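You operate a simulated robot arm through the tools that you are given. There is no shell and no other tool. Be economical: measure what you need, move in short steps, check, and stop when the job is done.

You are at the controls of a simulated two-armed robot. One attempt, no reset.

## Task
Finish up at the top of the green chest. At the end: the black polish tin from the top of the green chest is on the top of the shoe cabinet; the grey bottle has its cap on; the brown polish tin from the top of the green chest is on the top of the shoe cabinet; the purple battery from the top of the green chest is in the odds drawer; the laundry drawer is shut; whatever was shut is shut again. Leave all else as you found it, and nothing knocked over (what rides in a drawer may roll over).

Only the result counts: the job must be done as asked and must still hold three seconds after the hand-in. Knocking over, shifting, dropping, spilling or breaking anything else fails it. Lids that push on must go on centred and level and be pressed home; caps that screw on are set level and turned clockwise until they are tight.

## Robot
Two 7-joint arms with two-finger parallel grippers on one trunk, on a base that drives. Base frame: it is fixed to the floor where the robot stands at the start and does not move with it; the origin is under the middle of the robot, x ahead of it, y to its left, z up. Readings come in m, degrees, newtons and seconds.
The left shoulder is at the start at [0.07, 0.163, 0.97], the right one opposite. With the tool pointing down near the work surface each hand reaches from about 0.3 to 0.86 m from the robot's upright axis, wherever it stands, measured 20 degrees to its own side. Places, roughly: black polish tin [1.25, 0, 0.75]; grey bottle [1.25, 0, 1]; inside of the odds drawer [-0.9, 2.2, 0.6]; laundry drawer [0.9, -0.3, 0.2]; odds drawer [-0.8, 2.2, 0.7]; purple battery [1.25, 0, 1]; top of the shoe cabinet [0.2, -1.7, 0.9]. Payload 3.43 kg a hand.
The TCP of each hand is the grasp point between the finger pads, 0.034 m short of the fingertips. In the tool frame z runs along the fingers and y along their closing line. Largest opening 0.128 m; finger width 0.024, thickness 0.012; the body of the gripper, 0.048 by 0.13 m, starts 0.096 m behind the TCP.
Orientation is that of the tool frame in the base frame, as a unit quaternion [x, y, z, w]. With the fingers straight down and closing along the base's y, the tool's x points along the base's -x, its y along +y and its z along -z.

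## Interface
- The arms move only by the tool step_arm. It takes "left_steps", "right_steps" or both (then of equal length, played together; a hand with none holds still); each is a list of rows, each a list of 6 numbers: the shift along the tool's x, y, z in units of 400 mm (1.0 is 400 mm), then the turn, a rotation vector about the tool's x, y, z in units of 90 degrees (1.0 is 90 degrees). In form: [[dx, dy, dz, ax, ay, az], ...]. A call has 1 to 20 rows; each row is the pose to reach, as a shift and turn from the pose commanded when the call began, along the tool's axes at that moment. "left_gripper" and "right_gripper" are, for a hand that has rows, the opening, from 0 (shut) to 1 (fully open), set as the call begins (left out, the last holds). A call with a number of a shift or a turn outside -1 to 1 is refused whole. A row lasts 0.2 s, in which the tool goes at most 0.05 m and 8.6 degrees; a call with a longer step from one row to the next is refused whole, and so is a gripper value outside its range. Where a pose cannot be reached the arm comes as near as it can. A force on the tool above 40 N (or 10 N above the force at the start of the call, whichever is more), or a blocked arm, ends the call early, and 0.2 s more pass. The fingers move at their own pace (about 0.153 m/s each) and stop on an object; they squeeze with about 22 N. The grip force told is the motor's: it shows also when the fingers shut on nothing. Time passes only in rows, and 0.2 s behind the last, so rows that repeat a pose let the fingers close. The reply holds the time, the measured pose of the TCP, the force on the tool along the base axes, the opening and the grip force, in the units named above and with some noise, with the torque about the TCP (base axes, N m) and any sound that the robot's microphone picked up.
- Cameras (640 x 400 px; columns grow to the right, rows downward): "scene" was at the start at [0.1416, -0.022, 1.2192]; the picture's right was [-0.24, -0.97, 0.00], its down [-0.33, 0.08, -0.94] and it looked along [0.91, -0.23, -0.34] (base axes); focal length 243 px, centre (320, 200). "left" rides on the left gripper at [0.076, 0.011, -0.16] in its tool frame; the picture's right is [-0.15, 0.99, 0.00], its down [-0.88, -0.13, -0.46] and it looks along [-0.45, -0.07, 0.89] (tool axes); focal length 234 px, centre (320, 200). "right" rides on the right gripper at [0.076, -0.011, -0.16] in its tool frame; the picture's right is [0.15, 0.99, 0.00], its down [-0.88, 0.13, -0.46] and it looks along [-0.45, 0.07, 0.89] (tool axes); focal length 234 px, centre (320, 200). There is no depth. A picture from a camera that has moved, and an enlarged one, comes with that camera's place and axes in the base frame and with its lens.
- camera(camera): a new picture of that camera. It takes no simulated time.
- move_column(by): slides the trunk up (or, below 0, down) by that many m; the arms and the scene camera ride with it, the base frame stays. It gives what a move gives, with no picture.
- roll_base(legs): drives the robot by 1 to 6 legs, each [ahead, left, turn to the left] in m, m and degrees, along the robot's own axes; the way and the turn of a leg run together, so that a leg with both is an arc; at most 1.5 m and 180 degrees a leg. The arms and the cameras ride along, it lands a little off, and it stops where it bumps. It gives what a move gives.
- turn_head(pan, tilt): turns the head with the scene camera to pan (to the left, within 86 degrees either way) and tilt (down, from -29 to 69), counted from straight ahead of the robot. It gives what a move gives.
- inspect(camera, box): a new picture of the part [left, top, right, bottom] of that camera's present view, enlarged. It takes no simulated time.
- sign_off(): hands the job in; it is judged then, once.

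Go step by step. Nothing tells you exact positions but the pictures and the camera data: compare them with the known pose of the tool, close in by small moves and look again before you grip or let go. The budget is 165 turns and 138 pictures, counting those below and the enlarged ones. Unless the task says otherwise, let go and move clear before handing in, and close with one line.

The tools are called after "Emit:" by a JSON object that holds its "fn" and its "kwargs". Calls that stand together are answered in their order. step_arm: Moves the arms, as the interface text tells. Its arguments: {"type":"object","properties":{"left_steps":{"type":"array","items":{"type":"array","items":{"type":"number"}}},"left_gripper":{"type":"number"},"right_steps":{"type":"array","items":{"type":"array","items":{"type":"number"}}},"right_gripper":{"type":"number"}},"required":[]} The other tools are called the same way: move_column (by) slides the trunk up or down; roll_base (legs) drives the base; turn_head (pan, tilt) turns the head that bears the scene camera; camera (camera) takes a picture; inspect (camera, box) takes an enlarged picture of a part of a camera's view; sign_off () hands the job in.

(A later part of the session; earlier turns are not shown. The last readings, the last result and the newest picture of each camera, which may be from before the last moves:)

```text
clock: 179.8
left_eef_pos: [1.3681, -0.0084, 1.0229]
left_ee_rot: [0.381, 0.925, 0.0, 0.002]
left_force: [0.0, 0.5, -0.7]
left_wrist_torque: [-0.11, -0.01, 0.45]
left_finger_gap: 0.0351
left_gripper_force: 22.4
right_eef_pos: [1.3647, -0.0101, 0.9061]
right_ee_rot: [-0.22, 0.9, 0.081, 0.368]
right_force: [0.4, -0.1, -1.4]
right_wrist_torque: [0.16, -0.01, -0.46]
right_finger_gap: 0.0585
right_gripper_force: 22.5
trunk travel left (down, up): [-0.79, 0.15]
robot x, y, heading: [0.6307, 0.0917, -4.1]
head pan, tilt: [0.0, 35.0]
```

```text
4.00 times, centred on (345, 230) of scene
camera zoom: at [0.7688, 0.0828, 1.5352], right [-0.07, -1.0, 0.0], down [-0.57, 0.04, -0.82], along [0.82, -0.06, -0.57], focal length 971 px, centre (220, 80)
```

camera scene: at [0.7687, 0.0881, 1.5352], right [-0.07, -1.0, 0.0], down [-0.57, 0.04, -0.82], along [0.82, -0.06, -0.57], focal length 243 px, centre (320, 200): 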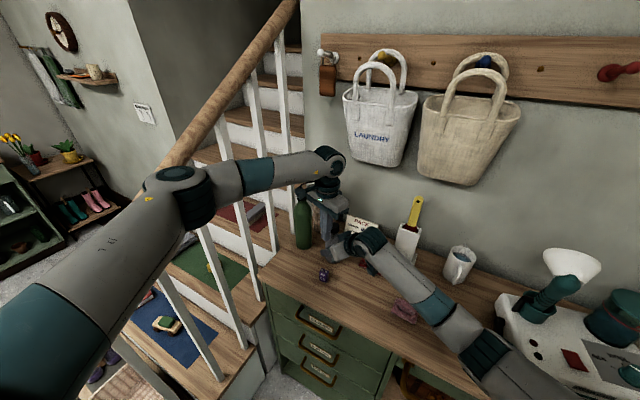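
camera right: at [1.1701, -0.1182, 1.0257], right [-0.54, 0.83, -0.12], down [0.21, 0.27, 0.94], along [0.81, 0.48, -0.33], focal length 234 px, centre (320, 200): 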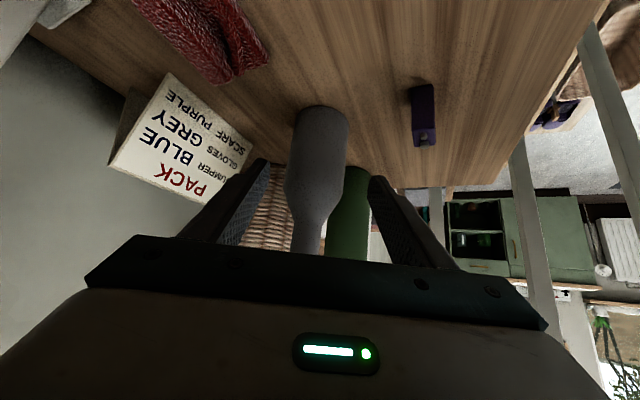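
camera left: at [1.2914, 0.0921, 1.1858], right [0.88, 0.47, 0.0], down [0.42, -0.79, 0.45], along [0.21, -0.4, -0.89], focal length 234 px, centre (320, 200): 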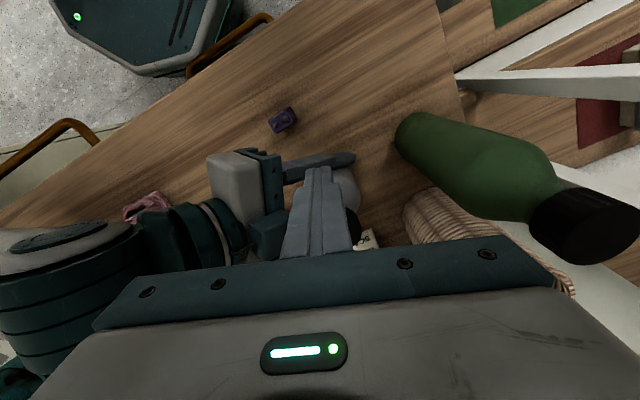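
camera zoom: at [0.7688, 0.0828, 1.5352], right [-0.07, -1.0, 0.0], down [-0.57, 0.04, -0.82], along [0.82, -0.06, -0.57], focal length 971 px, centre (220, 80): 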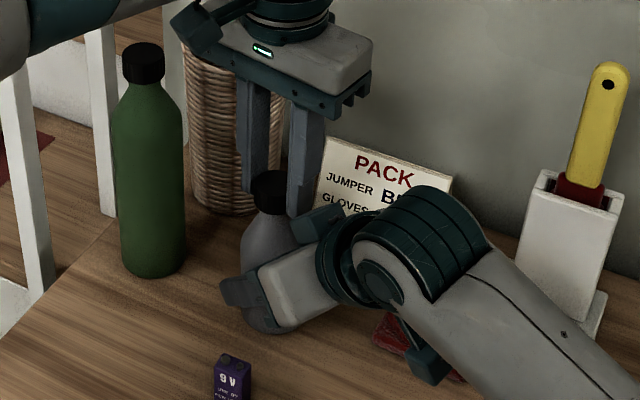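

The cap is tight (torque saturates around 0.45 N m). I release left and lift, then release right and retreat along its fingers, and then check the battery.

Emit:
{"fn": "step_arm", "kwargs": {"left_steps": [[0, 0, 0, 0, 0, 0], [0, 0, 0, 0, 0, 0]], "left_gripper": 0.48}}

Emit:
{"fn": "step_arm", "kwargs": {"left_steps": [[0, 0, -0.06, 0, 0, 0], [0, 0, -0.15, 0, 0, -0.08], [0, 0, -0.25, 0, 0, -0.16], [0, 0, -0.35, 0, 0, -0.24], [0, 0, -0.45, 0, 0, -0.32], [0.05, 0.05, -0.45, 0, 0, -0.4], [0.1, 0.1, -0.45, 0, 0, -0.48]]}}

Emit:
{"fn": "step_arm", "kwargs": {"right_steps": [[0, 0, 0, 0, 0, 0], [0, 0, 0, 0, 0, 0]], "right_gripper": 0.68}}

Emit:
{"fn": "step_arm", "kwargs": {"right_steps": [[0, 0, -0.08, 0, 0, 0], [0, 0, -0.18, 0, 0, 0], [0, 0, -0.28, 0, 0, 0], [0, 0, -0.38, 0, 0, 0], [0, 0, -0.48, 0, 0, 0], [0, 0, -0.58, 0, 0, 0]]}}

Emit:
{"fn": "inspect", "kwargs": {"camera": "scene", "box": [270, 170, 420, 310]}}

```text
clock: 180.4
left_eef_pos: [1.3691, -0.0086, 1.0231]
left_ee_rot: [0.379, 0.925, 0.0, 0.002]
left_force: [7.8, 0.9, -1.7]
left_wrist_torque: [0.05, -0.16, 0.13]
left_finger_gap: 0.0581
left_gripper_force: 0.1
right_eef_pos: [1.3642, -0.0098, 0.9066]
right_ee_rot: [-0.221, 0.9, 0.08, 0.368]
right_force: [-6.9, -1.0, 0.4]
right_wrist_torque: [0.09, -0.75, -0.09]
right_finger_gap: 0.0578
right_gripper_force: 22.2
trunk travel left (down, up): [-0.79, 0.15]
robot x, y, heading: [0.6283, 0.0899, -4.2]
head pan, tilt: [0.0, 35.0]
```

```text
clock: 182.0
left_eef_pos: [1.369, 0.0501, 1.2045]
left_ee_rot: [0.012, 1.0, -0.001, 0.002]
left_force: [-0.5, -0.1, -0.5]
left_wrist_torque: [-0.02, -0.02, 0.0]
left_finger_gap: 0.0614
left_gripper_force: 0.0
right_eef_pos: [1.3651, -0.0097, 0.9062]
right_ee_rot: [-0.221, 0.9, 0.081, 0.367]
right_force: [0.2, -0.1, -1.3]
right_wrist_torque: [0.0, 0.02, -0.01]
right_finger_gap: 0.0584
right_gripper_force: 22.4
trunk travel left (down, up): [-0.79, 0.15]
robot x, y, heading: [0.6308, 0.0945, -4.3]
head pan, tilt: [0.0, 35.0]
```

```text
clock: 182.6
left_eef_pos: [1.3692, 0.0478, 1.203]
left_ee_rot: [0.013, 1.0, -0.001, 0.003]
left_force: [0.1, 0.1, -0.2]
left_wrist_torque: [-0.06, 0.01, 0.03]
left_finger_gap: 0.0613
left_gripper_force: 0.0
right_eef_pos: [1.3647, -0.0106, 0.9064]
right_ee_rot: [-0.222, 0.899, 0.081, 0.368]
right_force: [-0.7, -0.1, 0.6]
right_wrist_torque: [0.02, -0.01, -0.02]
right_finger_gap: 0.0867
right_gripper_force: 0.0
trunk travel left (down, up): [-0.79, 0.15]
robot x, y, heading: [0.6275, 0.0904, -4.5]
head pan, tilt: [0.0, 35.0]
```

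```text
clock: 184.0
left_eef_pos: [1.369, 0.0487, 1.203]
left_ee_rot: [0.014, 1.0, -0.001, 0.002]
left_force: [-1.1, 0.3, 0.1]
left_wrist_torque: [-0.02, 0.0, 0.0]
left_finger_gap: 0.0614
left_gripper_force: 0.1
right_eef_pos: [1.221, -0.0806, 1.0748]
right_ee_rot: [-0.221, 0.899, 0.081, 0.369]
right_force: [-0.4, 0.3, -0.1]
right_wrist_torque: [0.01, -0.02, -0.03]
right_finger_gap: 0.0869
right_gripper_force: 0.2
trunk travel left (down, up): [-0.79, 0.15]
robot x, y, heading: [0.631, 0.0903, -4.5]
head pan, tilt: [0.0, 35.0]
```

```text
2.86 times, centred on (345, 240) of scene
camera zoom: at [0.7677, 0.0823, 1.5353], right [-0.07, -1.0, 0.0], down [-0.57, 0.04, -0.82], along [0.82, -0.06, -0.57], focal length 694 px, centre (249, 86)
```

zoom: 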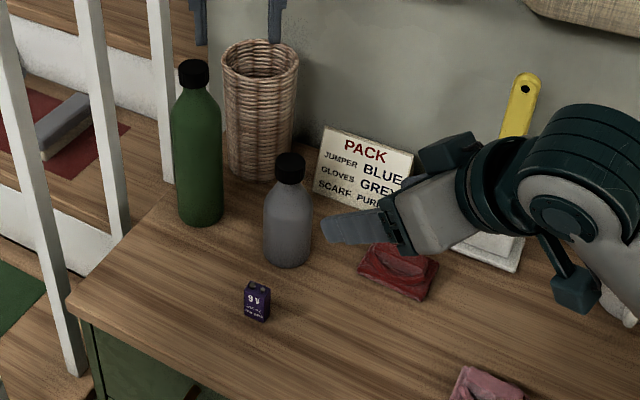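

The grey bottle is capped and upright, and the battery still stands. I restore the right hand to pointing down out of the way, and bring the left over the battery.

Emit:
{"fn": "step_arm", "kwargs": {"right_steps": [[-0.009, 0, -0.09, 0.0156, 0.0604, 0.0421], [-0.0175, 0, -0.179, 0.0313, 0.1208, 0.0842], [-0.026, 0, -0.268, 0.0469, 0.1811, 0.1262], [-0.035, 0, -0.358, 0.0625, 0.2415, 0.1683], [-0.044, 0, -0.447, 0.0781, 0.3019, 0.2104], [-0.0525, 0, -0.537, 0.0938, 0.3623, 0.2525], [-0.061, 0, -0.626, 0.1094, 0.4226, 0.2945], [-0.07, 0, -0.716, 0.125, 0.483, 0.3366]]}}

Emit:
{"fn": "step_arm", "kwargs": {"left_steps": [[0.06, -0.01, 0, 0, 0, 0], [0.12, -0.02, 0.03, 0, 0, 0], [0.18, -0.03, 0.1, 0, 0, 0], [0.2475, -0.041, 0.18, 0, 0, 0], [0.2475, -0.041, 0.28, 0, 0, 0], [0.2475, -0.041, 0.38, 0, 0, 0], [0.2475, -0.041, 0.42, 0, 0, 0]]}}

Emit:
{"fn": "inspect", "kwargs": {"camera": "left", "box": [220, 80, 420, 240]}}

```text
clock: 185.8
left_eef_pos: [1.3677, 0.0484, 1.2039]
left_ee_rot: [0.013, 1.0, 0.0, 0.002]
left_force: [0.6, 0.3, 0.2]
left_wrist_torque: [-0.01, -0.03, 0.02]
left_finger_gap: 0.0614
left_gripper_force: 0.1
right_eef_pos: [1.0553, -0.1607, 1.2961]
right_ee_rot: [0.037, 0.999, 0.0, -0.001]
right_force: [0.5, 0.9, 0.5]
right_wrist_torque: [0.01, -0.04, -0.02]
right_finger_gap: 0.0871
right_gripper_force: 0.1
trunk travel left (down, up): [-0.79, 0.15]
robot x, y, heading: [0.629, 0.0942, -4.2]
head pan, tilt: [0.0, 35.0]
```

```text
clock: 187.4
left_eef_pos: [1.2666, 0.033, 1.0354]
left_ee_rot: [0.013, 1.0, 0.001, 0.002]
left_force: [0.7, 0.3, 0.3]
left_wrist_torque: [-0.02, -0.04, 0.0]
left_finger_gap: 0.0617
left_gripper_force: 0.0
right_eef_pos: [1.057, -0.1615, 1.297]
right_ee_rot: [0.037, 0.999, 0.001, -0.001]
right_force: [0.0, -0.5, 0.1]
right_wrist_torque: [-0.02, -0.03, -0.01]
right_finger_gap: 0.0867
right_gripper_force: 0.0
trunk travel left (down, up): [-0.79, 0.15]
robot x, y, heading: [0.6283, 0.0942, -4.1]
head pan, tilt: [0.0, 35.0]
```

```text
2.50 times, centred on (320, 160) of left
camera zoom: at [1.1896, 0.047, 1.1949], right [0.17, 0.98, 0.0], down [0.87, -0.15, 0.46], along [0.45, -0.08, -0.89], focal length 585 px, centre (320, 300)
```

zoom: 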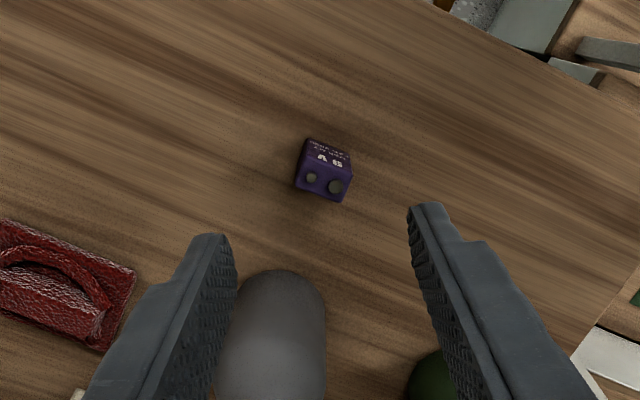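

The battery is aligned with the chest, so I turn the hand 30° clockwise to square with it and descend.

Emit:
{"fn": "step_arm", "kwargs": {"left_steps": [[-0.005, 0, 0, 0, 0, 0.085], [-0.01, 0, 0.03, 0, 0, 0.17], [-0.011, -0.001, 0.08, 0, 0, 0.255], [-0.011, -0.001, 0.14, 0, 0, 0.34], [-0.011, -0.001, 0.18, 0, 0, 0.34]], "left_gripper": 0.45}}

Emit:
{"fn": "inspect", "kwargs": {"camera": "left", "box": [220, 80, 420, 240]}}

```text
clock: 188.6
left_eef_pos: [1.2719, 0.0347, 0.9606]
left_ee_rot: [0.277, 0.961, 0.001, 0.002]
left_force: [0.0, -0.2, -0.3]
left_wrist_torque: [0.0, 0.01, 0.03]
left_finger_gap: 0.0575
left_gripper_force: 0.1
right_eef_pos: [1.0582, -0.1603, 1.2964]
right_ee_rot: [0.037, 0.999, 0.0, -0.001]
right_force: [-0.2, 0.5, -0.3]
right_wrist_torque: [-0.03, 0.03, 0.0]
right_finger_gap: 0.0868
right_gripper_force: 0.0
trunk travel left (down, up): [-0.79, 0.15]
robot x, y, heading: [0.6276, 0.0915, -4.5]
head pan, tilt: [0.0, 35.0]
```

```text
2.50 times, centred on (320, 160) of left
camera zoom: at [1.2128, 0.0842, 1.121], right [0.65, 0.76, 0.0], down [0.67, -0.58, 0.46], along [0.35, -0.3, -0.89], focal length 585 px, centre (320, 300)
```

zoom: 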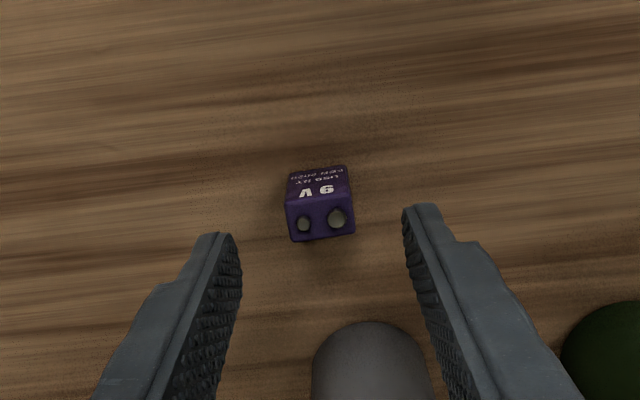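

Aligned. Descend, grip, lift.

Emit:
{"fn": "step_arm", "kwargs": {"left_steps": [[0.005, 0, 0.05, 0, 0, 0], [0.005, 0, 0.1, 0, 0, 0], [0.005, 0, 0.145, 0, 0, 0]]}}

Emit:
{"fn": "step_arm", "kwargs": {"left_steps": [[0, 0, 0, 0, 0, 0], [0, 0, 0, 0, 0, 0], [0, 0, 0, 0, 0, 0]], "left_gripper": 0}}

Emit:
{"fn": "step_arm", "kwargs": {"left_steps": [[0, 0, -0.06, 0, 0, 0], [0, 0, -0.16, 0, 0, 0], [0, 0, -0.26, 0, 0, 0], [0, 0, -0.36, 0, 0, 0], [0, 0, -0.46, 0, 0, 0], [0.06, 0, -0.54, 0, 0, -0.085], [0.12, 0, -0.6, 0, 0, -0.17], [0.18, 0, -0.6, 0, 0, -0.255], [0.24, -0.03, -0.6, 0, 0, -0.34]]}}

Emit:
{"fn": "camera", "kwargs": {"camera": "left"}}

```text
clock: 189.4
left_eef_pos: [1.2709, 0.0348, 0.9021]
left_ee_rot: [0.278, 0.961, 0.001, 0.002]
left_force: [0.6, -0.6, 0.2]
left_wrist_torque: [-0.01, -0.01, 0.04]
left_finger_gap: 0.0575
left_gripper_force: 0.0
right_eef_pos: [1.057, -0.1611, 1.2973]
right_ee_rot: [0.038, 0.999, 0.0, -0.001]
right_force: [-0.4, 1.0, -0.8]
right_wrist_torque: [0.0, -0.01, -0.02]
right_finger_gap: 0.0872
right_gripper_force: 0.1
trunk travel left (down, up): [-0.79, 0.15]
robot x, y, heading: [0.6311, 0.0932, -4.2]
head pan, tilt: [0.0, 35.0]
```

```text
clock: 190.2
left_eef_pos: [1.2708, 0.0339, 0.9018]
left_ee_rot: [0.277, 0.961, 0.0, 0.001]
left_force: [0.2, 1.5, 0.3]
left_wrist_torque: [-0.01, 0.04, 0.02]
left_finger_gap: 0.0256
left_gripper_force: 21.8
right_eef_pos: [1.0568, -0.1608, 1.2965]
right_ee_rot: [0.037, 0.999, 0.0, -0.001]
right_force: [0.8, -0.2, 1.2]
right_wrist_torque: [-0.02, 0.02, -0.03]
right_finger_gap: 0.087
right_gripper_force: 0.2
trunk travel left (down, up): [-0.79, 0.15]
robot x, y, heading: [0.6295, 0.0918, -4.4]
head pan, tilt: [0.0, 35.0]
```

```text
clock: 192.2
left_eef_pos: [1.1818, 0.0781, 1.1443]
left_ee_rot: [0.013, 1.0, 0.001, 0.003]
left_force: [0.1, 0.4, -0.6]
left_wrist_torque: [-0.03, 0.0, 0.01]
left_finger_gap: 0.0254
left_gripper_force: 22.0
right_eef_pos: [1.056, -0.1599, 1.2973]
right_ee_rot: [0.037, 0.999, -0.001, -0.001]
right_force: [0.5, 0.1, -0.7]
right_wrist_torque: [0.02, -0.05, 0.01]
right_finger_gap: 0.087
right_gripper_force: 0.1
trunk travel left (down, up): [-0.79, 0.15]
robot x, y, heading: [0.6288, 0.0927, -4.3]
head pan, tilt: [0.0, 35.0]
```

```text
29 pictures are left
camera left: at [1.1046, 0.0915, 1.3036], right [0.17, 0.99, 0.0], down [0.87, -0.15, 0.46], along [0.45, -0.08, -0.89], focal length 234 px, centre (320, 200)
```

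left: 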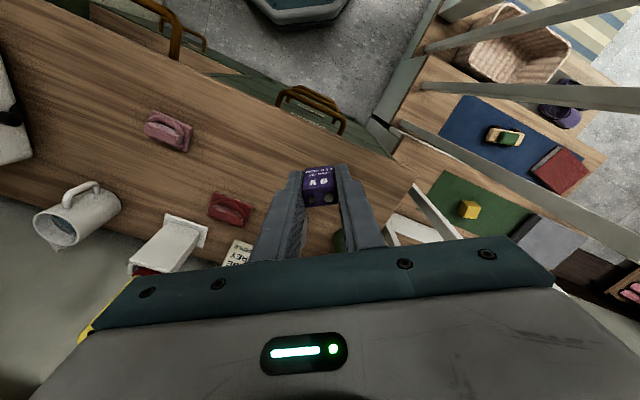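

The battery is held. Now I drive away from the chest, turn round toward the desk and approach the odds drawer.

Emit:
{"fn": "roll_base", "kwargs": {"legs": [[-0.7, 0, 0], [0, 0, 152.3], [0, -1.38, 0], [0.45, 0, 0]]}}

Emit:
{"fn": "camera", "kwargs": {"camera": "scene"}}

```text
clock: 194.6
left_eef_pos: [0.8112, 0.1237, 1.1398]
left_ee_rot: [0.004, 1.0, -0.002, 0.0]
left_force: [-0.5, 1.1, 0.0]
left_wrist_torque: [-0.04, -0.01, 0.0]
left_finger_gap: 0.0258
left_gripper_force: 22.6
right_eef_pos: [0.691, -0.1107, 1.2951]
right_ee_rot: [0.021, 1.0, -0.005, -0.005]
right_force: [0.1, 0.7, -0.4]
right_wrist_torque: [-0.04, -0.04, -0.01]
right_finger_gap: 0.0872
right_gripper_force: 0.0
trunk travel left (down, up): [-0.79, 0.15]
robot x, y, heading: [0.2535, 0.1195, -3.4]
head pan, tilt: [0.0, 35.0]
stopped in leg 1: the robot was blocked; the commanded pose is now the measured one
```

```text
28 pictures are left
camera scene: at [0.4002, 0.1234, 1.5346], right [-0.06, -1.0, 0.01], down [-0.58, 0.03, -0.82], along [0.81, -0.05, -0.58], focal length 243 px, centre (320, 200)
```

scene: 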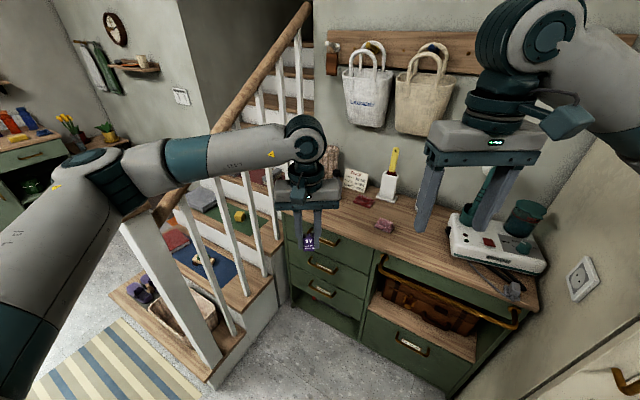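

The right elbow seems to have caught the coat door while backing. I slide left a little, then continue back.

Emit:
{"fn": "roll_base", "kwargs": {"legs": [[0, 0.13, 0], [-0.3, 0.05, 0]]}}

Emit:
{"fn": "camera", "kwargs": {"camera": "scene"}}

```text
clock: 197.5
left_eef_pos: [0.5149, 0.3115, 1.1429]
left_ee_rot: [0.001, 1.0, 0.0, 0.002]
left_force: [0.3, 0.6, -0.8]
left_wrist_torque: [0.03, 0.02, -0.01]
left_finger_gap: 0.0255
left_gripper_force: 22.0
right_eef_pos: [0.3941, 0.0749, 1.2961]
right_ee_rot: [0.023, 1.0, -0.001, 0.0]
right_force: [-0.2, -0.5, -0.8]
right_wrist_torque: [0.04, -0.01, -0.01]
right_finger_gap: 0.0872
right_gripper_force: 0.1
trunk travel left (down, up): [-0.79, 0.15]
robot x, y, heading: [-0.0385, 0.3152, -3.1]
head pan, tilt: [0.0, 35.0]
```

```text
27 pictures are left
camera scene: at [0.1013, 0.3082, 1.5351], right [-0.05, -1.0, 0.0], down [-0.57, 0.03, -0.82], along [0.82, -0.04, -0.57], focal length 243 px, centre (320, 200)
```

scene: 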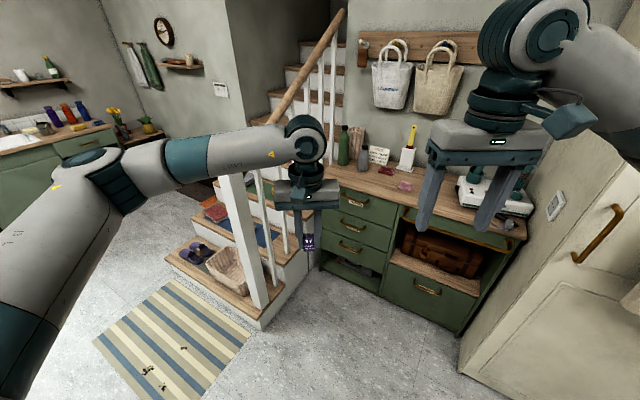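

Level again. Now turn round and move over to the desk.

Emit:
{"fn": "roll_base", "kwargs": {"legs": [[0, 0, 151], [0, -1.2, 0], [0.3, 0, 0]]}}

Emit:
{"fn": "camera", "kwargs": {"camera": "scene"}}

```text
clock: 211.4
left_eef_pos: [-0.1874, 1.7398, 1.1438]
left_ee_rot: [0.971, -0.239, -0.002, -0.001]
left_force: [1.0, 0.1, -0.8]
left_wrist_torque: [0.03, 0.01, 0.01]
left_finger_gap: 0.0254
left_gripper_force: 22.2
right_eef_pos: [0.0293, 1.8946, 1.2975]
right_ee_rot: [0.966, -0.258, 0.001, -0.001]
right_force: [0.1, 0.0, -0.5]
right_wrist_torque: [0.01, 0.02, 0.02]
right_finger_gap: 0.0869
right_gripper_force: 0.0
trunk travel left (down, up): [-0.79, 0.15]
robot x, y, heading: [0.3001, 1.4831, 149.7]
head pan, tilt: [0.0, 35.0]
```

```text
26 pictures are left
camera scene: at [0.1847, 1.553, 1.5355], right [0.51, 0.86, 0.0], down [0.49, -0.29, -0.82], along [-0.71, 0.42, -0.57], focal length 243 px, centre (320, 200)
```

scene: 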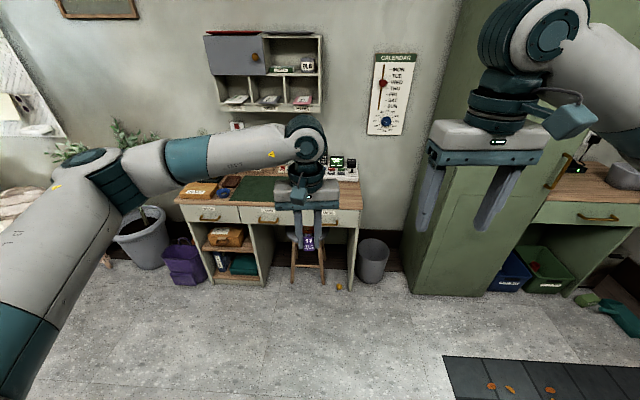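

The odds drawer is on the right of the desk, about 1.1 m ahead. I lower the trunk, raise the battery hand, correct heading, and drive closer to look at the handle.

Emit:
{"fn": "move_column", "kwargs": {"by": -0.4}}

Emit:
{"fn": "step_arm", "kwargs": {"left_steps": [[0.04, 0, -0.1, 0, 0, 0], [0.08, 0, -0.2, 0, 0, 0], [0.12, 0.03, -0.3, 0, 0, 0], [0.16, 0.06, -0.4, 0, 0, 0], [0.2, 0.09, -0.5, 0, 0, 0], [0.24, 0.12, -0.6, 0, 0, 0], [0.24, 0.15, -0.7, 0, 0, 0]]}}

Emit:
{"fn": "roll_base", "kwargs": {"legs": [[0.35, 0, -1.7]]}}

Emit:
{"fn": "turn_head", "kwargs": {"pan": -10, "tilt": 40}}

Emit:
{"fn": "camera", "kwargs": {"camera": "scene"}}

```text
clock: 215.3
left_eef_pos: [-0.1884, 1.7417, 0.7429]
left_ee_rot: [0.971, -0.239, -0.001, 0.0]
left_force: [0.0, -0.4, -0.5]
left_wrist_torque: [-0.01, 0.01, -0.03]
left_finger_gap: 0.0258
left_gripper_force: 22.6
right_eef_pos: [0.0291, 1.8956, 0.8965]
right_ee_rot: [0.966, -0.259, 0.0, -0.002]
right_force: [-0.3, 0.0, 0.3]
right_wrist_torque: [-0.02, 0.01, 0.0]
right_finger_gap: 0.0868
right_gripper_force: 0.0
trunk travel left (down, up): [-0.39, 0.55]
robot x, y, heading: [0.3033, 1.4839, 149.5]
head pan, tilt: [0.0, 35.0]
```

```text
clock: 216.9
left_eef_pos: [-0.1275, 1.6408, 1.0212]
left_ee_rot: [0.971, -0.239, -0.003, -0.001]
left_force: [0.9, 0.3, -0.7]
left_wrist_torque: [-0.01, 0.01, -0.02]
left_finger_gap: 0.0254
left_gripper_force: 22.4
right_eef_pos: [0.0304, 1.8944, 0.8966]
right_ee_rot: [0.966, -0.259, 0.001, -0.002]
right_force: [-0.1, 0.2, 0.4]
right_wrist_torque: [0.04, 0.02, -0.02]
right_finger_gap: 0.0869
right_gripper_force: 0.0
trunk travel left (down, up): [-0.39, 0.55]
robot x, y, heading: [0.2977, 1.4833, 149.4]
head pan, tilt: [0.0, 35.0]
```

```text
clock: 219.1
left_eef_pos: [-0.4216, 1.8322, 1.02]
left_ee_rot: [0.968, -0.252, -0.002, 0.0]
left_force: [-0.3, -0.1, -0.3]
left_wrist_torque: [-0.02, -0.02, -0.01]
left_finger_gap: 0.0258
left_gripper_force: 21.7
right_eef_pos: [-0.2574, 2.0847, 0.8965]
right_ee_rot: [0.962, -0.273, 0.001, -0.001]
right_force: [0.1, 0.1, -0.3]
right_wrist_torque: [0.01, -0.05, -0.02]
right_finger_gap: 0.0869
right_gripper_force: 0.0
trunk travel left (down, up): [-0.39, 0.55]
robot x, y, heading: [0.0019, 1.6638, 147.8]
head pan, tilt: [0.0, 35.0]
```

```text
clock: 219.8
left_eef_pos: [-0.4208, 1.8334, 1.0206]
left_ee_rot: [0.968, -0.252, -0.001, 0.0]
left_force: [-0.5, -0.5, -0.2]
left_wrist_torque: [0.02, -0.02, 0.0]
left_finger_gap: 0.0255
left_gripper_force: 22.5
right_eef_pos: [-0.2576, 2.0824, 0.8972]
right_ee_rot: [0.962, -0.272, 0.001, -0.002]
right_force: [0.4, -0.4, 1.2]
right_wrist_torque: [0.03, 0.02, -0.01]
right_finger_gap: 0.0873
right_gripper_force: 0.1
trunk travel left (down, up): [-0.39, 0.55]
robot x, y, heading: [0.0046, 1.6653, 148.2]
head pan, tilt: [-10.0, 40.0]
```

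```text
25 pictures are left
camera scene: at [-0.1001, 1.7474, 1.1278], right [0.67, 0.74, 0.0], down [0.48, -0.43, -0.77], along [-0.57, 0.51, -0.64], focal length 243 px, centre (320, 200)
```

scene: 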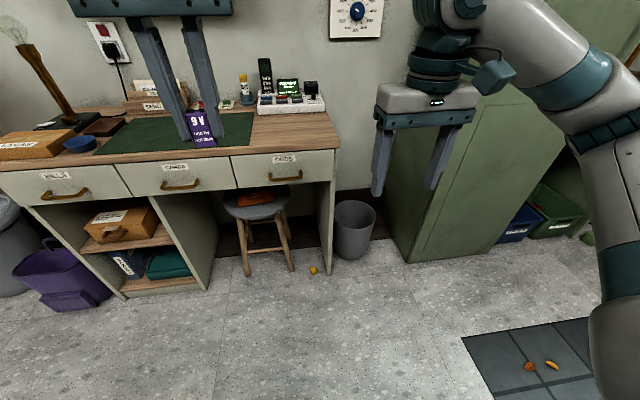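

The odds handle is about 0.83 m straight ahead at z≈0.65. I zoom in on it to judge the gap behind the bar.

Emit:
{"fn": "inspect", "kwargs": {"camera": "scene", "box": [225, 140, 345, 210]}}

```text
5.33 times, centred on (285, 175) of scene
camera zoom: at [-0.1001, 1.7474, 1.1278], right [0.67, 0.74, 0.0], down [0.48, -0.43, -0.77], along [-0.57, 0.51, -0.64], focal length 1295 px, centre (507, 333)
```

zoom: 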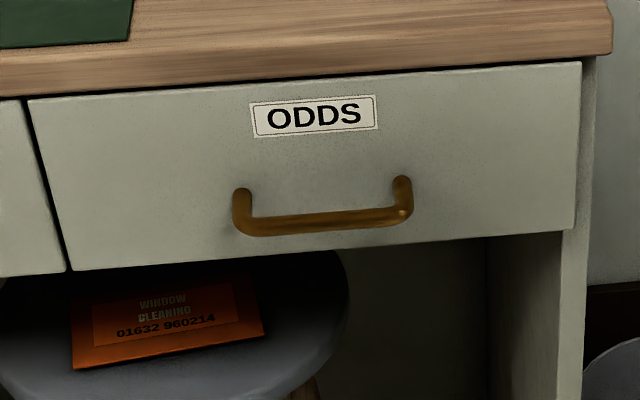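

The bar stands about 3.5 cm off the drawer. I'll clamp it with the right hand pointing forward, fingers above and below the bar. First I drive a bit closer and rotate the right hand.

Emit:
{"fn": "roll_base", "kwargs": {"legs": [[0.24, 0.1, 0]]}}

Emit:
{"fn": "step_arm", "kwargs": {"right_steps": [[-0.008, 0.0172, 0.0412, -0.0513, -0.0513, 0.0513], [-0.016, 0.0343, 0.0823, -0.1027, -0.1027, 0.1027], [-0.024, 0.0515, 0.1235, -0.154, -0.154, 0.154], [-0.032, 0.0687, 0.1647, -0.2053, -0.2053, 0.2053], [-0.04, 0.0858, 0.2058, -0.2567, -0.2567, 0.2567], [-0.048, 0.103, 0.247, -0.308, -0.308, 0.308], [-0.056, 0.1202, 0.2882, -0.3593, -0.3593, 0.3593], [-0.064, 0.1373, 0.3293, -0.4107, -0.4107, 0.4107], [-0.072, 0.1545, 0.3705, -0.462, -0.462, 0.462], [-0.08, 0.1717, 0.4117, -0.5133, -0.5133, 0.5133], [-0.088, 0.1888, 0.4528, -0.5647, -0.5647, 0.5647], [-0.096, 0.206, 0.494, -0.616, -0.616, 0.616], [-0.104, 0.2232, 0.5352, -0.6673, -0.6673, 0.6673], [-0.112, 0.2403, 0.5763, -0.7187, -0.7187, 0.7187], [-0.12, 0.2575, 0.6175, -0.77, -0.77, 0.77]], "right_gripper": 0.5}}

Emit:
{"fn": "camera", "kwargs": {"camera": "scene"}}

Emit:
{"fn": "camera", "kwargs": {"camera": "right"}}

```text
clock: 221.8
left_eef_pos: [-0.6859, 1.8869, 1.0199]
left_ee_rot: [0.967, -0.254, -0.002, 0.0]
left_force: [-0.2, -0.5, -0.5]
left_wrist_torque: [-0.01, -0.02, 0.01]
left_finger_gap: 0.0257
left_gripper_force: 22.2
right_eef_pos: [-0.5201, 2.1357, 0.8969]
right_ee_rot: [0.962, -0.273, 0.001, -0.002]
right_force: [0.4, 0.4, 0.1]
right_wrist_torque: [0.01, -0.02, 0.0]
right_finger_gap: 0.0869
right_gripper_force: 0.0
trunk travel left (down, up): [-0.39, 0.55]
robot x, y, heading: [-0.2579, 1.7153, 147.8]
head pan, tilt: [-10.0, 40.0]
```

```text
clock: 223.7
left_eef_pos: [-0.679, 1.8886, 1.0216]
left_ee_rot: [0.966, -0.258, -0.004, 0.0]
left_force: [-1.2, 0.0, -1.2]
left_wrist_torque: [-0.09, -0.09, 0.03]
left_finger_gap: 0.0256
left_gripper_force: 21.9
right_eef_pos: [-0.6327, 2.1401, 0.7783]
right_ee_rot: [0.717, -0.525, -0.402, 0.222]
right_force: [60.6, -13.2, 35.5]
right_wrist_torque: [-0.3, 1.62, 1.44]
right_finger_gap: 0.0611
right_gripper_force: 0.0
right hand out of reach, approached as far as the arm can: row 5, 6, 7, 8, 9
trunk travel left (down, up): [-0.39, 0.55]
robot x, y, heading: [-0.2561, 1.7144, 146.9]
head pan, tilt: [-10.0, 40.0]
stopped in row 9 (right hand): the force on the tool passed its limit (the readings are from after the stop); the commanded pose is now the measured one
```

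```text
23 pictures are left
camera scene: at [-0.3568, 1.7986, 1.1288], right [0.68, 0.73, 0.0], down [0.47, -0.44, -0.77], along [-0.56, 0.52, -0.64], focal length 243 px, centre (320, 200)
```

scene: 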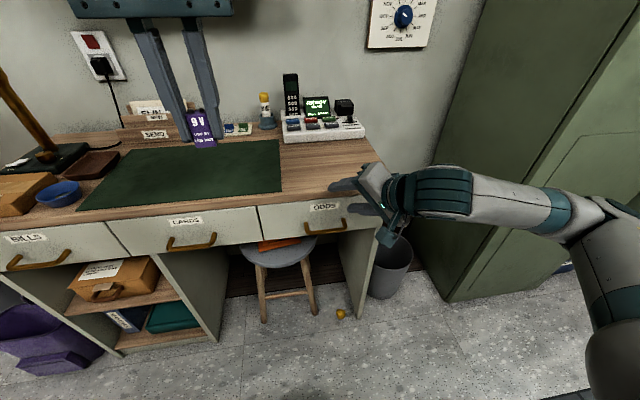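

```text
22 pictures are left
camera right: at [-0.4882, 2.0561, 0.8355], right [-0.55, -0.48, 0.68], down [0.18, 0.73, 0.66], along [-0.82, 0.49, -0.31], focal length 234 px, centre (320, 200)
```

right: 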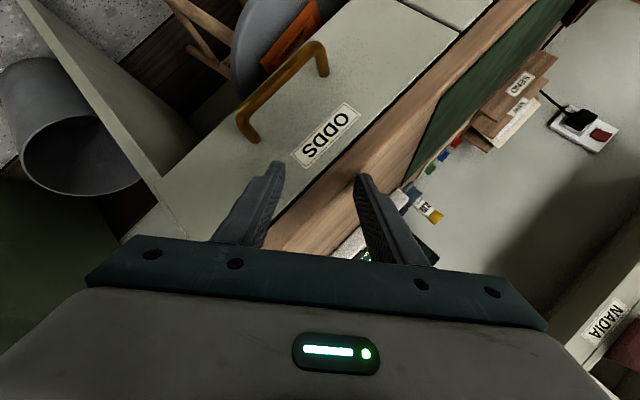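

The finger met the desk edge while rotating too close. I back the base off 20 cm, then finish rotating the hand to point straight forward at handle height (handle at about (-0.657, 2.096, 0.682)).

Emit:
{"fn": "roll_base", "kwargs": {"legs": [[-0.2, 0, 1.0]]}}

Emit:
{"fn": "step_arm", "kwargs": {"right_steps": [[0.006, -0.005, 0.01, -0.0405, -0.0436, 0.0436], [0.011, -0.01, 0.03, -0.081, -0.0873, 0.0873], [0.017, -0.014, 0.06, -0.1215, -0.1309, 0.1309], [0.0225, -0.019, 0.1, -0.162, -0.1745, 0.1745], [0.028, -0.024, 0.14, -0.2025, -0.2181, 0.2181], [0.034, -0.029, 0.19, -0.243, -0.2618, 0.2618], [0.039, -0.034, 0.24, -0.2835, -0.3054, 0.3054], [0.045, -0.0385, 0.29, -0.324, -0.349, 0.349]]}}

Emit:
{"fn": "camera", "kwargs": {"camera": "scene"}}

```text
clock: 225.2
left_eef_pos: [-0.5197, 1.777, 1.0207]
left_ee_rot: [0.968, -0.25, -0.003, -0.001]
left_force: [0.6, -0.8, -0.6]
left_wrist_torque: [0.02, 0.01, 0.02]
left_finger_gap: 0.0253
left_gripper_force: 22.1
right_eef_pos: [-0.4786, 2.0331, 0.7715]
right_ee_rot: [0.721, -0.524, -0.396, 0.222]
right_force: [-0.2, -0.6, 0.0]
right_wrist_torque: [0.02, -0.01, -0.01]
right_finger_gap: 0.064
right_gripper_force: 0.1
trunk travel left (down, up): [-0.39, 0.55]
robot x, y, heading: [-0.0958, 1.6121, 148.2]
head pan, tilt: [-10.0, 40.0]
```

```text
clock: 227.1
left_eef_pos: [-0.5205, 1.7781, 1.02]
left_ee_rot: [0.968, -0.25, -0.001, 0.0]
left_force: [-0.5, -1.0, -0.5]
left_wrist_torque: [0.05, 0.03, 0.01]
left_finger_gap: 0.0254
left_gripper_force: 21.9
right_eef_pos: [-0.5615, 2.0332, 0.687]
right_ee_rot: [-0.346, 0.621, 0.615, -0.341]
right_force: [0.2, 0.5, 0.3]
right_wrist_torque: [0.0, 0.02, -0.01]
right_finger_gap: 0.0639
right_gripper_force: 0.0
right hand out of reach, approached as far as the arm can: row 1, 2, 3, 4
trunk travel left (down, up): [-0.39, 0.55]
robot x, y, heading: [-0.0957, 1.6108, 148.1]
head pan, tilt: [-10.0, 40.0]
```

```text
21 pictures are left
camera scene: at [-0.1987, 1.6941, 1.1278], right [0.67, 0.74, 0.0], down [0.48, -0.43, -0.77], along [-0.57, 0.51, -0.64], focal length 243 px, centre (320, 200)
```

scene: 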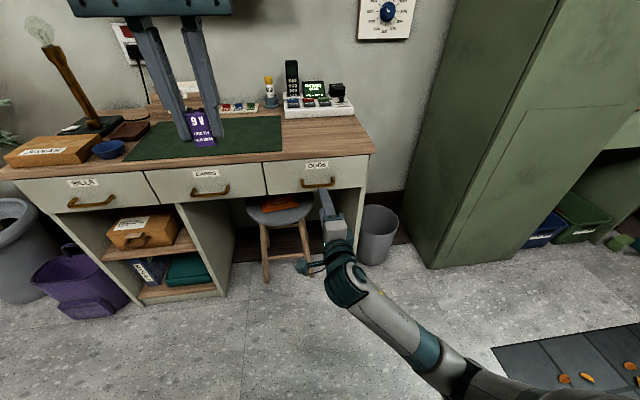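

The hand now points straight at the bar, aligned. I advance about 10.5 cm so the fingers straddle it, and close.

Emit:
{"fn": "step_arm", "kwargs": {"right_steps": [[0, -0.005, 0.08, 0, 0, 0], [-0.004, -0.01, 0.16, 0, 0, 0], [-0.007, -0.01, 0.22, 0, 0, 0], [-0.007, -0.01, 0.265, 0, 0, 0]]}}

Emit:
{"fn": "step_arm", "kwargs": {"right_steps": [[0, 0, 0, 0, 0, 0], [0, 0, 0, 0, 0, 0], [0, 0, 0, 0, 0, 0]], "right_gripper": 0}}

Emit:
{"fn": "inspect", "kwargs": {"camera": "scene", "box": [240, 130, 400, 260]}}

```text
clock: 228.1
left_eef_pos: [-0.5203, 1.778, 1.0207]
left_ee_rot: [0.968, -0.25, -0.002, 0.0]
left_force: [0.3, 0.3, -0.7]
left_wrist_torque: [0.01, 0.01, 0.03]
left_finger_gap: 0.0256
left_gripper_force: 22.1
right_eef_pos: [-0.6498, 2.0909, 0.6803]
right_ee_rot: [-0.347, 0.621, 0.615, -0.341]
right_force: [-0.5, 0.6, -0.3]
right_wrist_torque: [0.03, 0.0, -0.02]
right_finger_gap: 0.0639
right_gripper_force: 0.1
trunk travel left (down, up): [-0.39, 0.55]
robot x, y, heading: [-0.0946, 1.6104, 147.8]
head pan, tilt: [-10.0, 40.0]
```

```text
clock: 228.8
left_eef_pos: [-0.5207, 1.7799, 1.0202]
left_ee_rot: [0.968, -0.25, -0.001, 0.0]
left_force: [-0.8, -0.2, 0.3]
left_wrist_torque: [0.02, 0.02, 0.05]
left_finger_gap: 0.0256
left_gripper_force: 22.3
right_eef_pos: [-0.6497, 2.0931, 0.675]
right_ee_rot: [-0.348, 0.625, 0.611, -0.339]
right_force: [16.6, -10.8, -29.4]
right_wrist_torque: [-0.35, -0.18, -0.59]
right_finger_gap: 0.0116
right_gripper_force: 44.8
trunk travel left (down, up): [-0.39, 0.55]
robot x, y, heading: [-0.0916, 1.6115, 148.0]
head pan, tilt: [-10.0, 40.0]
```

```text
3.08 times, centred on (320, 195) of scene
camera zoom: at [-0.1994, 1.6955, 1.1271], right [0.67, 0.74, 0.0], down [0.48, -0.43, -0.76], along [-0.57, 0.51, -0.64], focal length 747 px, centre (320, 215)
```

zoom: 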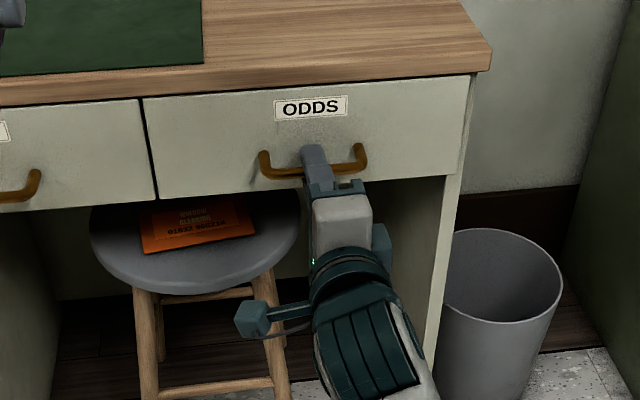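

The bar is clamped. I ease the vertical load and pull the drawer open by driving backward.

Emit:
{"fn": "step_arm", "kwargs": {"right_steps": [[0, -0.01, 0, 0, 0, 0], [0, -0.015, 0, 0, 0, 0]]}}

Emit:
{"fn": "roll_base", "kwargs": {"legs": [[-0.12, 0, 0]]}}

Emit:
{"fn": "roll_base", "kwargs": {"legs": [[-0.1, 0, 0]]}}

Emit:
{"fn": "camera", "kwargs": {"camera": "scene"}}

```text
clock: 229.4
left_eef_pos: [-0.5199, 1.7787, 1.0204]
left_ee_rot: [0.968, -0.25, -0.002, -0.001]
left_force: [1.0, -0.1, -0.3]
left_wrist_torque: [0.02, 0.0, -0.01]
left_finger_gap: 0.0256
left_gripper_force: 22.1
right_eef_pos: [-0.65, 2.093, 0.6748]
right_ee_rot: [-0.346, 0.621, 0.615, -0.341]
right_force: [12.4, -6.0, -16.0]
right_wrist_torque: [-0.37, -0.02, -1.2]
right_finger_gap: 0.0118
right_gripper_force: 45.0
trunk travel left (down, up): [-0.39, 0.55]
robot x, y, heading: [-0.0927, 1.6141, 148.1]
head pan, tilt: [-10.0, 40.0]
```

```text
clock: 230.7
left_eef_pos: [-0.4197, 1.7154, 1.0209]
left_ee_rot: [0.968, -0.25, -0.002, -0.002]
left_force: [0.4, -0.2, 0.4]
left_wrist_torque: [0.03, 0.02, -0.02]
left_finger_gap: 0.0256
left_gripper_force: 22.2
right_eef_pos: [-0.5509, 2.0261, 0.6759]
right_ee_rot: [-0.348, 0.62, 0.614, -0.343]
right_force: [-7.6, -10.2, -5.8]
right_wrist_torque: [-0.19, 0.06, 0.81]
right_finger_gap: 0.0116
right_gripper_force: 44.1
trunk travel left (down, up): [-0.39, 0.55]
robot x, y, heading: [0.0098, 1.5456, 148.1]
head pan, tilt: [-10.0, 40.0]
```

```text
clock: 231.8
left_eef_pos: [-0.3352, 1.6615, 1.0201]
left_ee_rot: [0.969, -0.249, -0.002, -0.002]
left_force: [-0.6, -0.9, -0.3]
left_wrist_torque: [-0.02, 0.01, 0.01]
left_finger_gap: 0.0254
left_gripper_force: 22.0
right_eef_pos: [-0.4688, 1.9721, 0.6753]
right_ee_rot: [-0.349, 0.62, 0.612, -0.345]
right_force: [-10.1, -12.2, -1.0]
right_wrist_torque: [-0.17, 0.05, 0.65]
right_finger_gap: 0.0117
right_gripper_force: 44.8
trunk travel left (down, up): [-0.39, 0.55]
robot x, y, heading: [0.0896, 1.4952, 148.5]
head pan, tilt: [-10.0, 40.0]
```

```text
19 pictures are left
camera scene: at [-0.0149, 1.5784, 1.1278], right [0.66, 0.75, 0.0], down [0.48, -0.43, -0.77], along [-0.57, 0.51, -0.64], focal length 243 px, centre (320, 200)
```

scene: 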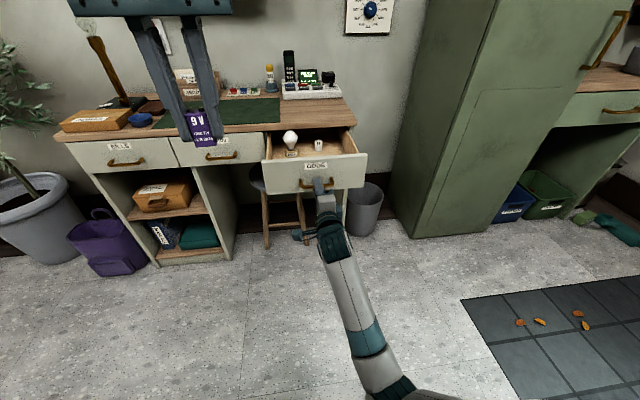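

The drawer is open about 20 cm, with a bulb and a spool at the back; the front part is free. I release the bar, move the right hand aside to the right, and drive forward so the left hand can reach in.

Emit:
{"fn": "step_arm", "kwargs": {"right_steps": [[0, 0, 0, 0, 0, 0], [0, 0, 0, 0, 0, 0]], "right_gripper": 0.5}}

Emit:
{"fn": "step_arm", "kwargs": {"right_steps": [[0, 0, -0.1, 0, 0, 0], [0, 0, -0.2, 0, 0, 0], [0, 0, -0.3, 0, 0, 0], [-0.1, 0, -0.32, 0, 0, 0], [-0.2, 0, -0.32, 0, 0, 0], [-0.3, 0, -0.32, 0, 0, 0], [-0.4, 0, -0.32, 0, 0, 0], [-0.5, 0, -0.32, 0, 0, 0], [-0.6, 0, -0.32, 0, 0, 0], [-0.7, 0, -0.32, 0, 0, 0], [-0.78, 0, -0.32, 0, 0, 0]]}}

Emit:
{"fn": "roll_base", "kwargs": {"legs": [[0.22, 0, 0]]}}

Emit:
{"fn": "camera", "kwargs": {"camera": "scene"}}

```text
clock: 232.4
left_eef_pos: [-0.3372, 1.6621, 1.0194]
left_ee_rot: [0.969, -0.248, -0.002, 0.0]
left_force: [-0.5, 0.0, -0.1]
left_wrist_torque: [0.0, 0.01, 0.04]
left_finger_gap: 0.0257
left_gripper_force: 22.0
right_eef_pos: [-0.4686, 1.9727, 0.6752]
right_ee_rot: [-0.349, 0.62, 0.612, -0.345]
right_force: [-0.3, 0.4, -0.1]
right_wrist_torque: [0.01, 0.03, -0.01]
right_finger_gap: 0.0642
right_gripper_force: 0.1
trunk travel left (down, up): [-0.39, 0.55]
robot x, y, heading: [0.0887, 1.498, 148.4]
head pan, tilt: [-10.0, 40.0]
```

```text
clock: 233.2
left_eef_pos: [-0.337, 1.6633, 1.0211]
left_ee_rot: [0.969, -0.249, -0.002, -0.001]
left_force: [0.8, -0.5, -0.5]
left_wrist_torque: [0.01, 0.03, 0.01]
left_finger_gap: 0.0258
left_gripper_force: 21.9
right_eef_pos: [-0.3552, 1.9535, 0.6686]
right_ee_rot: [-0.397, 0.582, 0.646, -0.293]
right_force: [0.0, -0.4, -0.5]
right_wrist_torque: [-0.02, -0.02, 0.01]
right_finger_gap: 0.0637
right_gripper_force: 0.1
trunk travel left (down, up): [-0.39, 0.55]
robot x, y, heading: [0.0964, 1.4957, 148.5]
head pan, tilt: [-10.0, 40.0]
stopped in row 4 (right hand): the arm was blocked; the commanded pose is now the measured one
```

```text
clock: 234.9
left_eef_pos: [-0.5284, 1.7801, 1.0196]
left_ee_rot: [0.969, -0.247, -0.001, -0.001]
left_force: [-0.3, -0.2, -1.1]
left_wrist_torque: [-0.02, -0.02, -0.02]
left_finger_gap: 0.0256
left_gripper_force: 21.9
right_eef_pos: [-0.5483, 2.0692, 0.6691]
right_ee_rot: [-0.399, 0.582, 0.646, -0.293]
right_force: [-0.7, 0.9, -0.2]
right_wrist_torque: [-0.01, -0.01, -0.06]
right_finger_gap: 0.064
right_gripper_force: 0.1
trunk travel left (down, up): [-0.39, 0.55]
robot x, y, heading: [-0.1, 1.6145, 148.4]
head pan, tilt: [-10.0, 40.0]
```

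```text
18 pictures are left
camera scene: at [-0.2065, 1.6971, 1.1276], right [0.66, 0.75, 0.0], down [0.48, -0.43, -0.77], along [-0.57, 0.51, -0.64], focal length 243 px, centre (320, 200)
```

scene: 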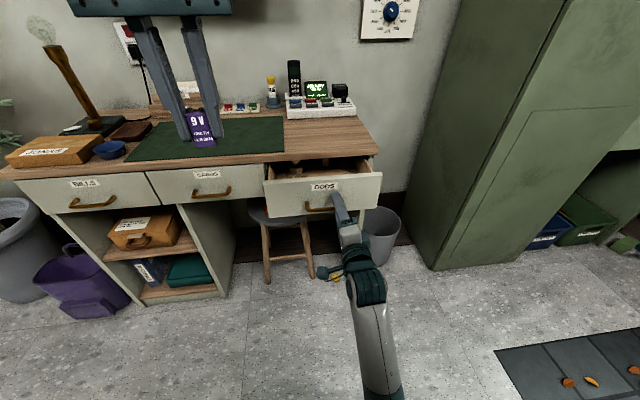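

The right hand was blocked and the drive pushed the drawer partly back in; the fingers still straddle the bar's right end. I straighten the roll, slide to the bar's middle, and grip again.

Emit:
{"fn": "step_arm", "kwargs": {"right_steps": [[0.03, 0.005, 0, 0, 0, 0.056], [0.06, 0.01, 0, 0, 0, 0.112], [0.09, 0.015, 0, 0, 0, 0.112]]}}

Emit:
{"fn": "step_arm", "kwargs": {"right_steps": [[0, 0, 0, 0, 0, 0], [0, 0, 0, 0, 0, 0], [0, 0, 0, 0, 0, 0]], "right_gripper": 0}}

```text
clock: 235.7
left_eef_pos: [-0.5284, 1.7783, 1.02]
left_ee_rot: [0.969, -0.247, -0.003, -0.001]
left_force: [0.1, -0.4, -0.1]
left_wrist_torque: [0.01, 0.02, 0.03]
left_finger_gap: 0.0256
left_gripper_force: 22.0
right_eef_pos: [-0.5433, 2.0809, 0.6578]
right_ee_rot: [-0.395, 0.581, 0.647, -0.298]
right_force: [-0.2, -0.5, -0.3]
right_wrist_torque: [-0.01, 0.02, 0.03]
right_finger_gap: 0.0642
right_gripper_force: 0.1
trunk travel left (down, up): [-0.39, 0.55]
robot x, y, heading: [-0.0995, 1.6111, 148.7]
head pan, tilt: [-10.0, 40.0]
stopped in row 3 (right hand): the arm was blocked; the commanded pose is now the measured one
```

```text
clock: 236.1
left_eef_pos: [-0.5265, 1.7763, 1.0206]
left_ee_rot: [0.969, -0.247, -0.001, -0.002]
left_force: [-0.4, -0.1, -0.9]
left_wrist_torque: [-0.03, -0.02, 0.02]
left_finger_gap: 0.0254
left_gripper_force: 21.9
right_eef_pos: [-0.542, 2.0772, 0.6744]
right_ee_rot: [-0.388, 0.568, 0.658, -0.306]
right_force: [-2.0, -2.8, 29.3]
right_wrist_torque: [-0.45, 0.09, 0.46]
right_finger_gap: 0.0161
right_gripper_force: 22.3
trunk travel left (down, up): [-0.39, 0.55]
robot x, y, heading: [-0.1008, 1.6134, 148.5]
head pan, tilt: [-10.0, 40.0]
stopped in row 2 (right hand): the force on the tool passed its limit (the readings are from after the stop); the commanded pose is now the measured one
```

It has clamped something at the bar's end (gap 16 mm). I try pulling gently by driving back.

Emit:
{"fn": "roll_base", "kwargs": {"legs": [[-0.13, 0, 0]]}}

Emit:
{"fn": "camera", "kwargs": {"camera": "scene"}}

```text
clock: 236.8
left_eef_pos: [-0.5248, 1.7764, 1.0201]
left_ee_rot: [0.969, -0.246, -0.002, -0.001]
left_force: [0.8, 0.1, -1.4]
left_wrist_torque: [-0.03, 0.0, -0.02]
left_finger_gap: 0.0255
left_gripper_force: 22.2
right_eef_pos: [-0.5401, 2.0772, 0.6754]
right_ee_rot: [-0.386, 0.569, 0.657, -0.309]
right_force: [0.8, -0.9, 1.7]
right_wrist_torque: [-1.39, -0.79, -0.51]
right_finger_gap: 0.0159
right_gripper_force: 45.0
trunk travel left (down, up): [-0.39, 0.55]
robot x, y, heading: [-0.1028, 1.6139, 148.9]
head pan, tilt: [-10.0, 40.0]
stopped in leg 1: the force on the tool passed its limit (the readings are from after the stop); the commanded pose is now the measured one
```

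```text
17 pictures are left
camera scene: at [-0.2027, 1.6946, 1.1275], right [0.66, 0.75, 0.0], down [0.48, -0.43, -0.77], along [-0.57, 0.51, -0.64], focal length 243 px, centre (320, 200)
```

scene: 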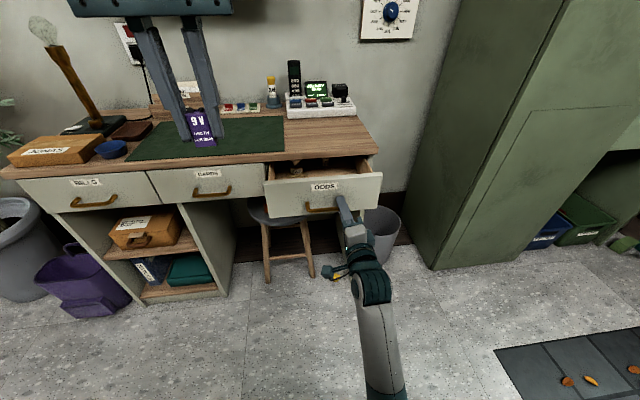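

The stop came at once, likely a transient. I retry with a small pull.

Emit:
{"fn": "roll_base", "kwargs": {"legs": [[-0.06, 0, 0]]}}

Emit:
{"fn": "roll_base", "kwargs": {"legs": [[-0.07, 0, 0]]}}

```text
clock: 237.8
left_eef_pos: [-0.4743, 1.7441, 1.0212]
left_ee_rot: [0.969, -0.246, -0.003, -0.002]
left_force: [0.4, 0.4, 0.1]
left_wrist_torque: [0.01, 0.01, 0.0]
left_finger_gap: 0.0253
left_gripper_force: 21.8
right_eef_pos: [-0.4888, 2.0429, 0.6745]
right_ee_rot: [-0.388, 0.568, 0.657, -0.309]
right_force: [-10.5, -14.5, -1.1]
right_wrist_torque: [-1.47, -0.92, 0.93]
right_finger_gap: 0.016
right_gripper_force: 45.0
trunk travel left (down, up): [-0.39, 0.55]
robot x, y, heading: [-0.0463, 1.5815, 148.7]
head pan, tilt: [-10.0, 40.0]
```

```text
clock: 238.8
left_eef_pos: [-0.4131, 1.7055, 1.0207]
left_ee_rot: [0.969, -0.246, -0.002, -0.001]
left_force: [0.3, -0.1, 0.7]
left_wrist_torque: [0.01, 0.03, 0.01]
left_finger_gap: 0.0253
left_gripper_force: 22.3
right_eef_pos: [-0.4301, 2.0036, 0.6753]
right_ee_rot: [-0.389, 0.568, 0.655, -0.311]
right_force: [-11.3, -15.7, 3.4]
right_wrist_torque: [-1.41, -0.81, 0.84]
right_finger_gap: 0.0157
right_gripper_force: 45.2
trunk travel left (down, up): [-0.39, 0.55]
robot x, y, heading: [0.0151, 1.544, 148.7]
head pan, tilt: [-10.0, 40.0]
```

The drawer is open again about 24 cm and held. Now I bring the left hand with the battery over the free front-left part of the drawer.

Emit:
{"fn": "step_arm", "kwargs": {"left_steps": [[-0.098, -0.036, 0, 0, 0, 0], [-0.195, -0.073, 0, 0, 0, 0], [-0.293, -0.109, 0, 0, 0, 0], [-0.39, -0.145, 0, 0, 0, 0], [-0.488, -0.181, 0, 0, 0, 0], [-0.585, -0.218, 0, 0, 0, 0], [-0.683, -0.254, 0.05, 0, 0, 0], [-0.78, -0.29, 0.1, 0, 0, 0]]}}

Emit:
{"fn": "camera", "kwargs": {"camera": "left"}}

Emit:
{"fn": "camera", "kwargs": {"camera": "scene"}}

```text
clock: 240.6
left_eef_pos: [-0.6152, 1.928, 0.9666]
left_ee_rot: [0.969, -0.245, -0.001, -0.002]
left_force: [-0.9, -1.1, -0.9]
left_wrist_torque: [0.02, -0.06, -0.01]
left_finger_gap: 0.0257
left_gripper_force: 22.1
left hand out of reach, approached as far as the arm can: row 7, 8
right_eef_pos: [-0.4318, 2.0034, 0.674]
right_ee_rot: [-0.389, 0.566, 0.658, -0.31]
right_force: [-4.3, -2.2, 11.3]
right_wrist_torque: [-1.18, -0.56, -1.38]
right_finger_gap: 0.0161
right_gripper_force: 45.2
trunk travel left (down, up): [-0.39, 0.55]
robot x, y, heading: [0.0152, 1.5435, 148.7]
head pan, tilt: [-10.0, 40.0]
```

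```text
16 pictures are left
camera left: at [-0.5544, 1.882, 1.1249], right [-0.6, -0.8, 0.0], down [-0.71, 0.53, 0.46], along [-0.37, 0.28, -0.89], focal length 234 px, centre (320, 200)
```

left: 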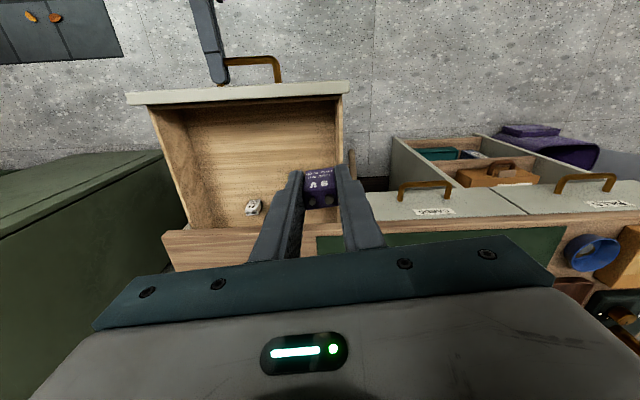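

```text
15 pictures are left
camera scene: at [-0.0933, 1.6237, 1.1277], right [0.66, 0.75, 0.0], down [0.48, -0.42, -0.77], along [-0.57, 0.51, -0.64], focal length 243 px, centre (320, 200)
```

scene: 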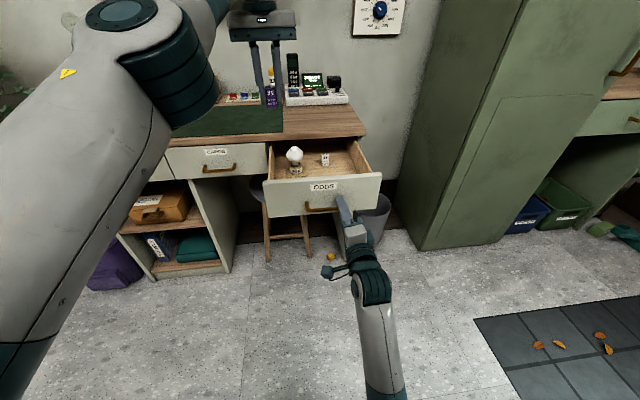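

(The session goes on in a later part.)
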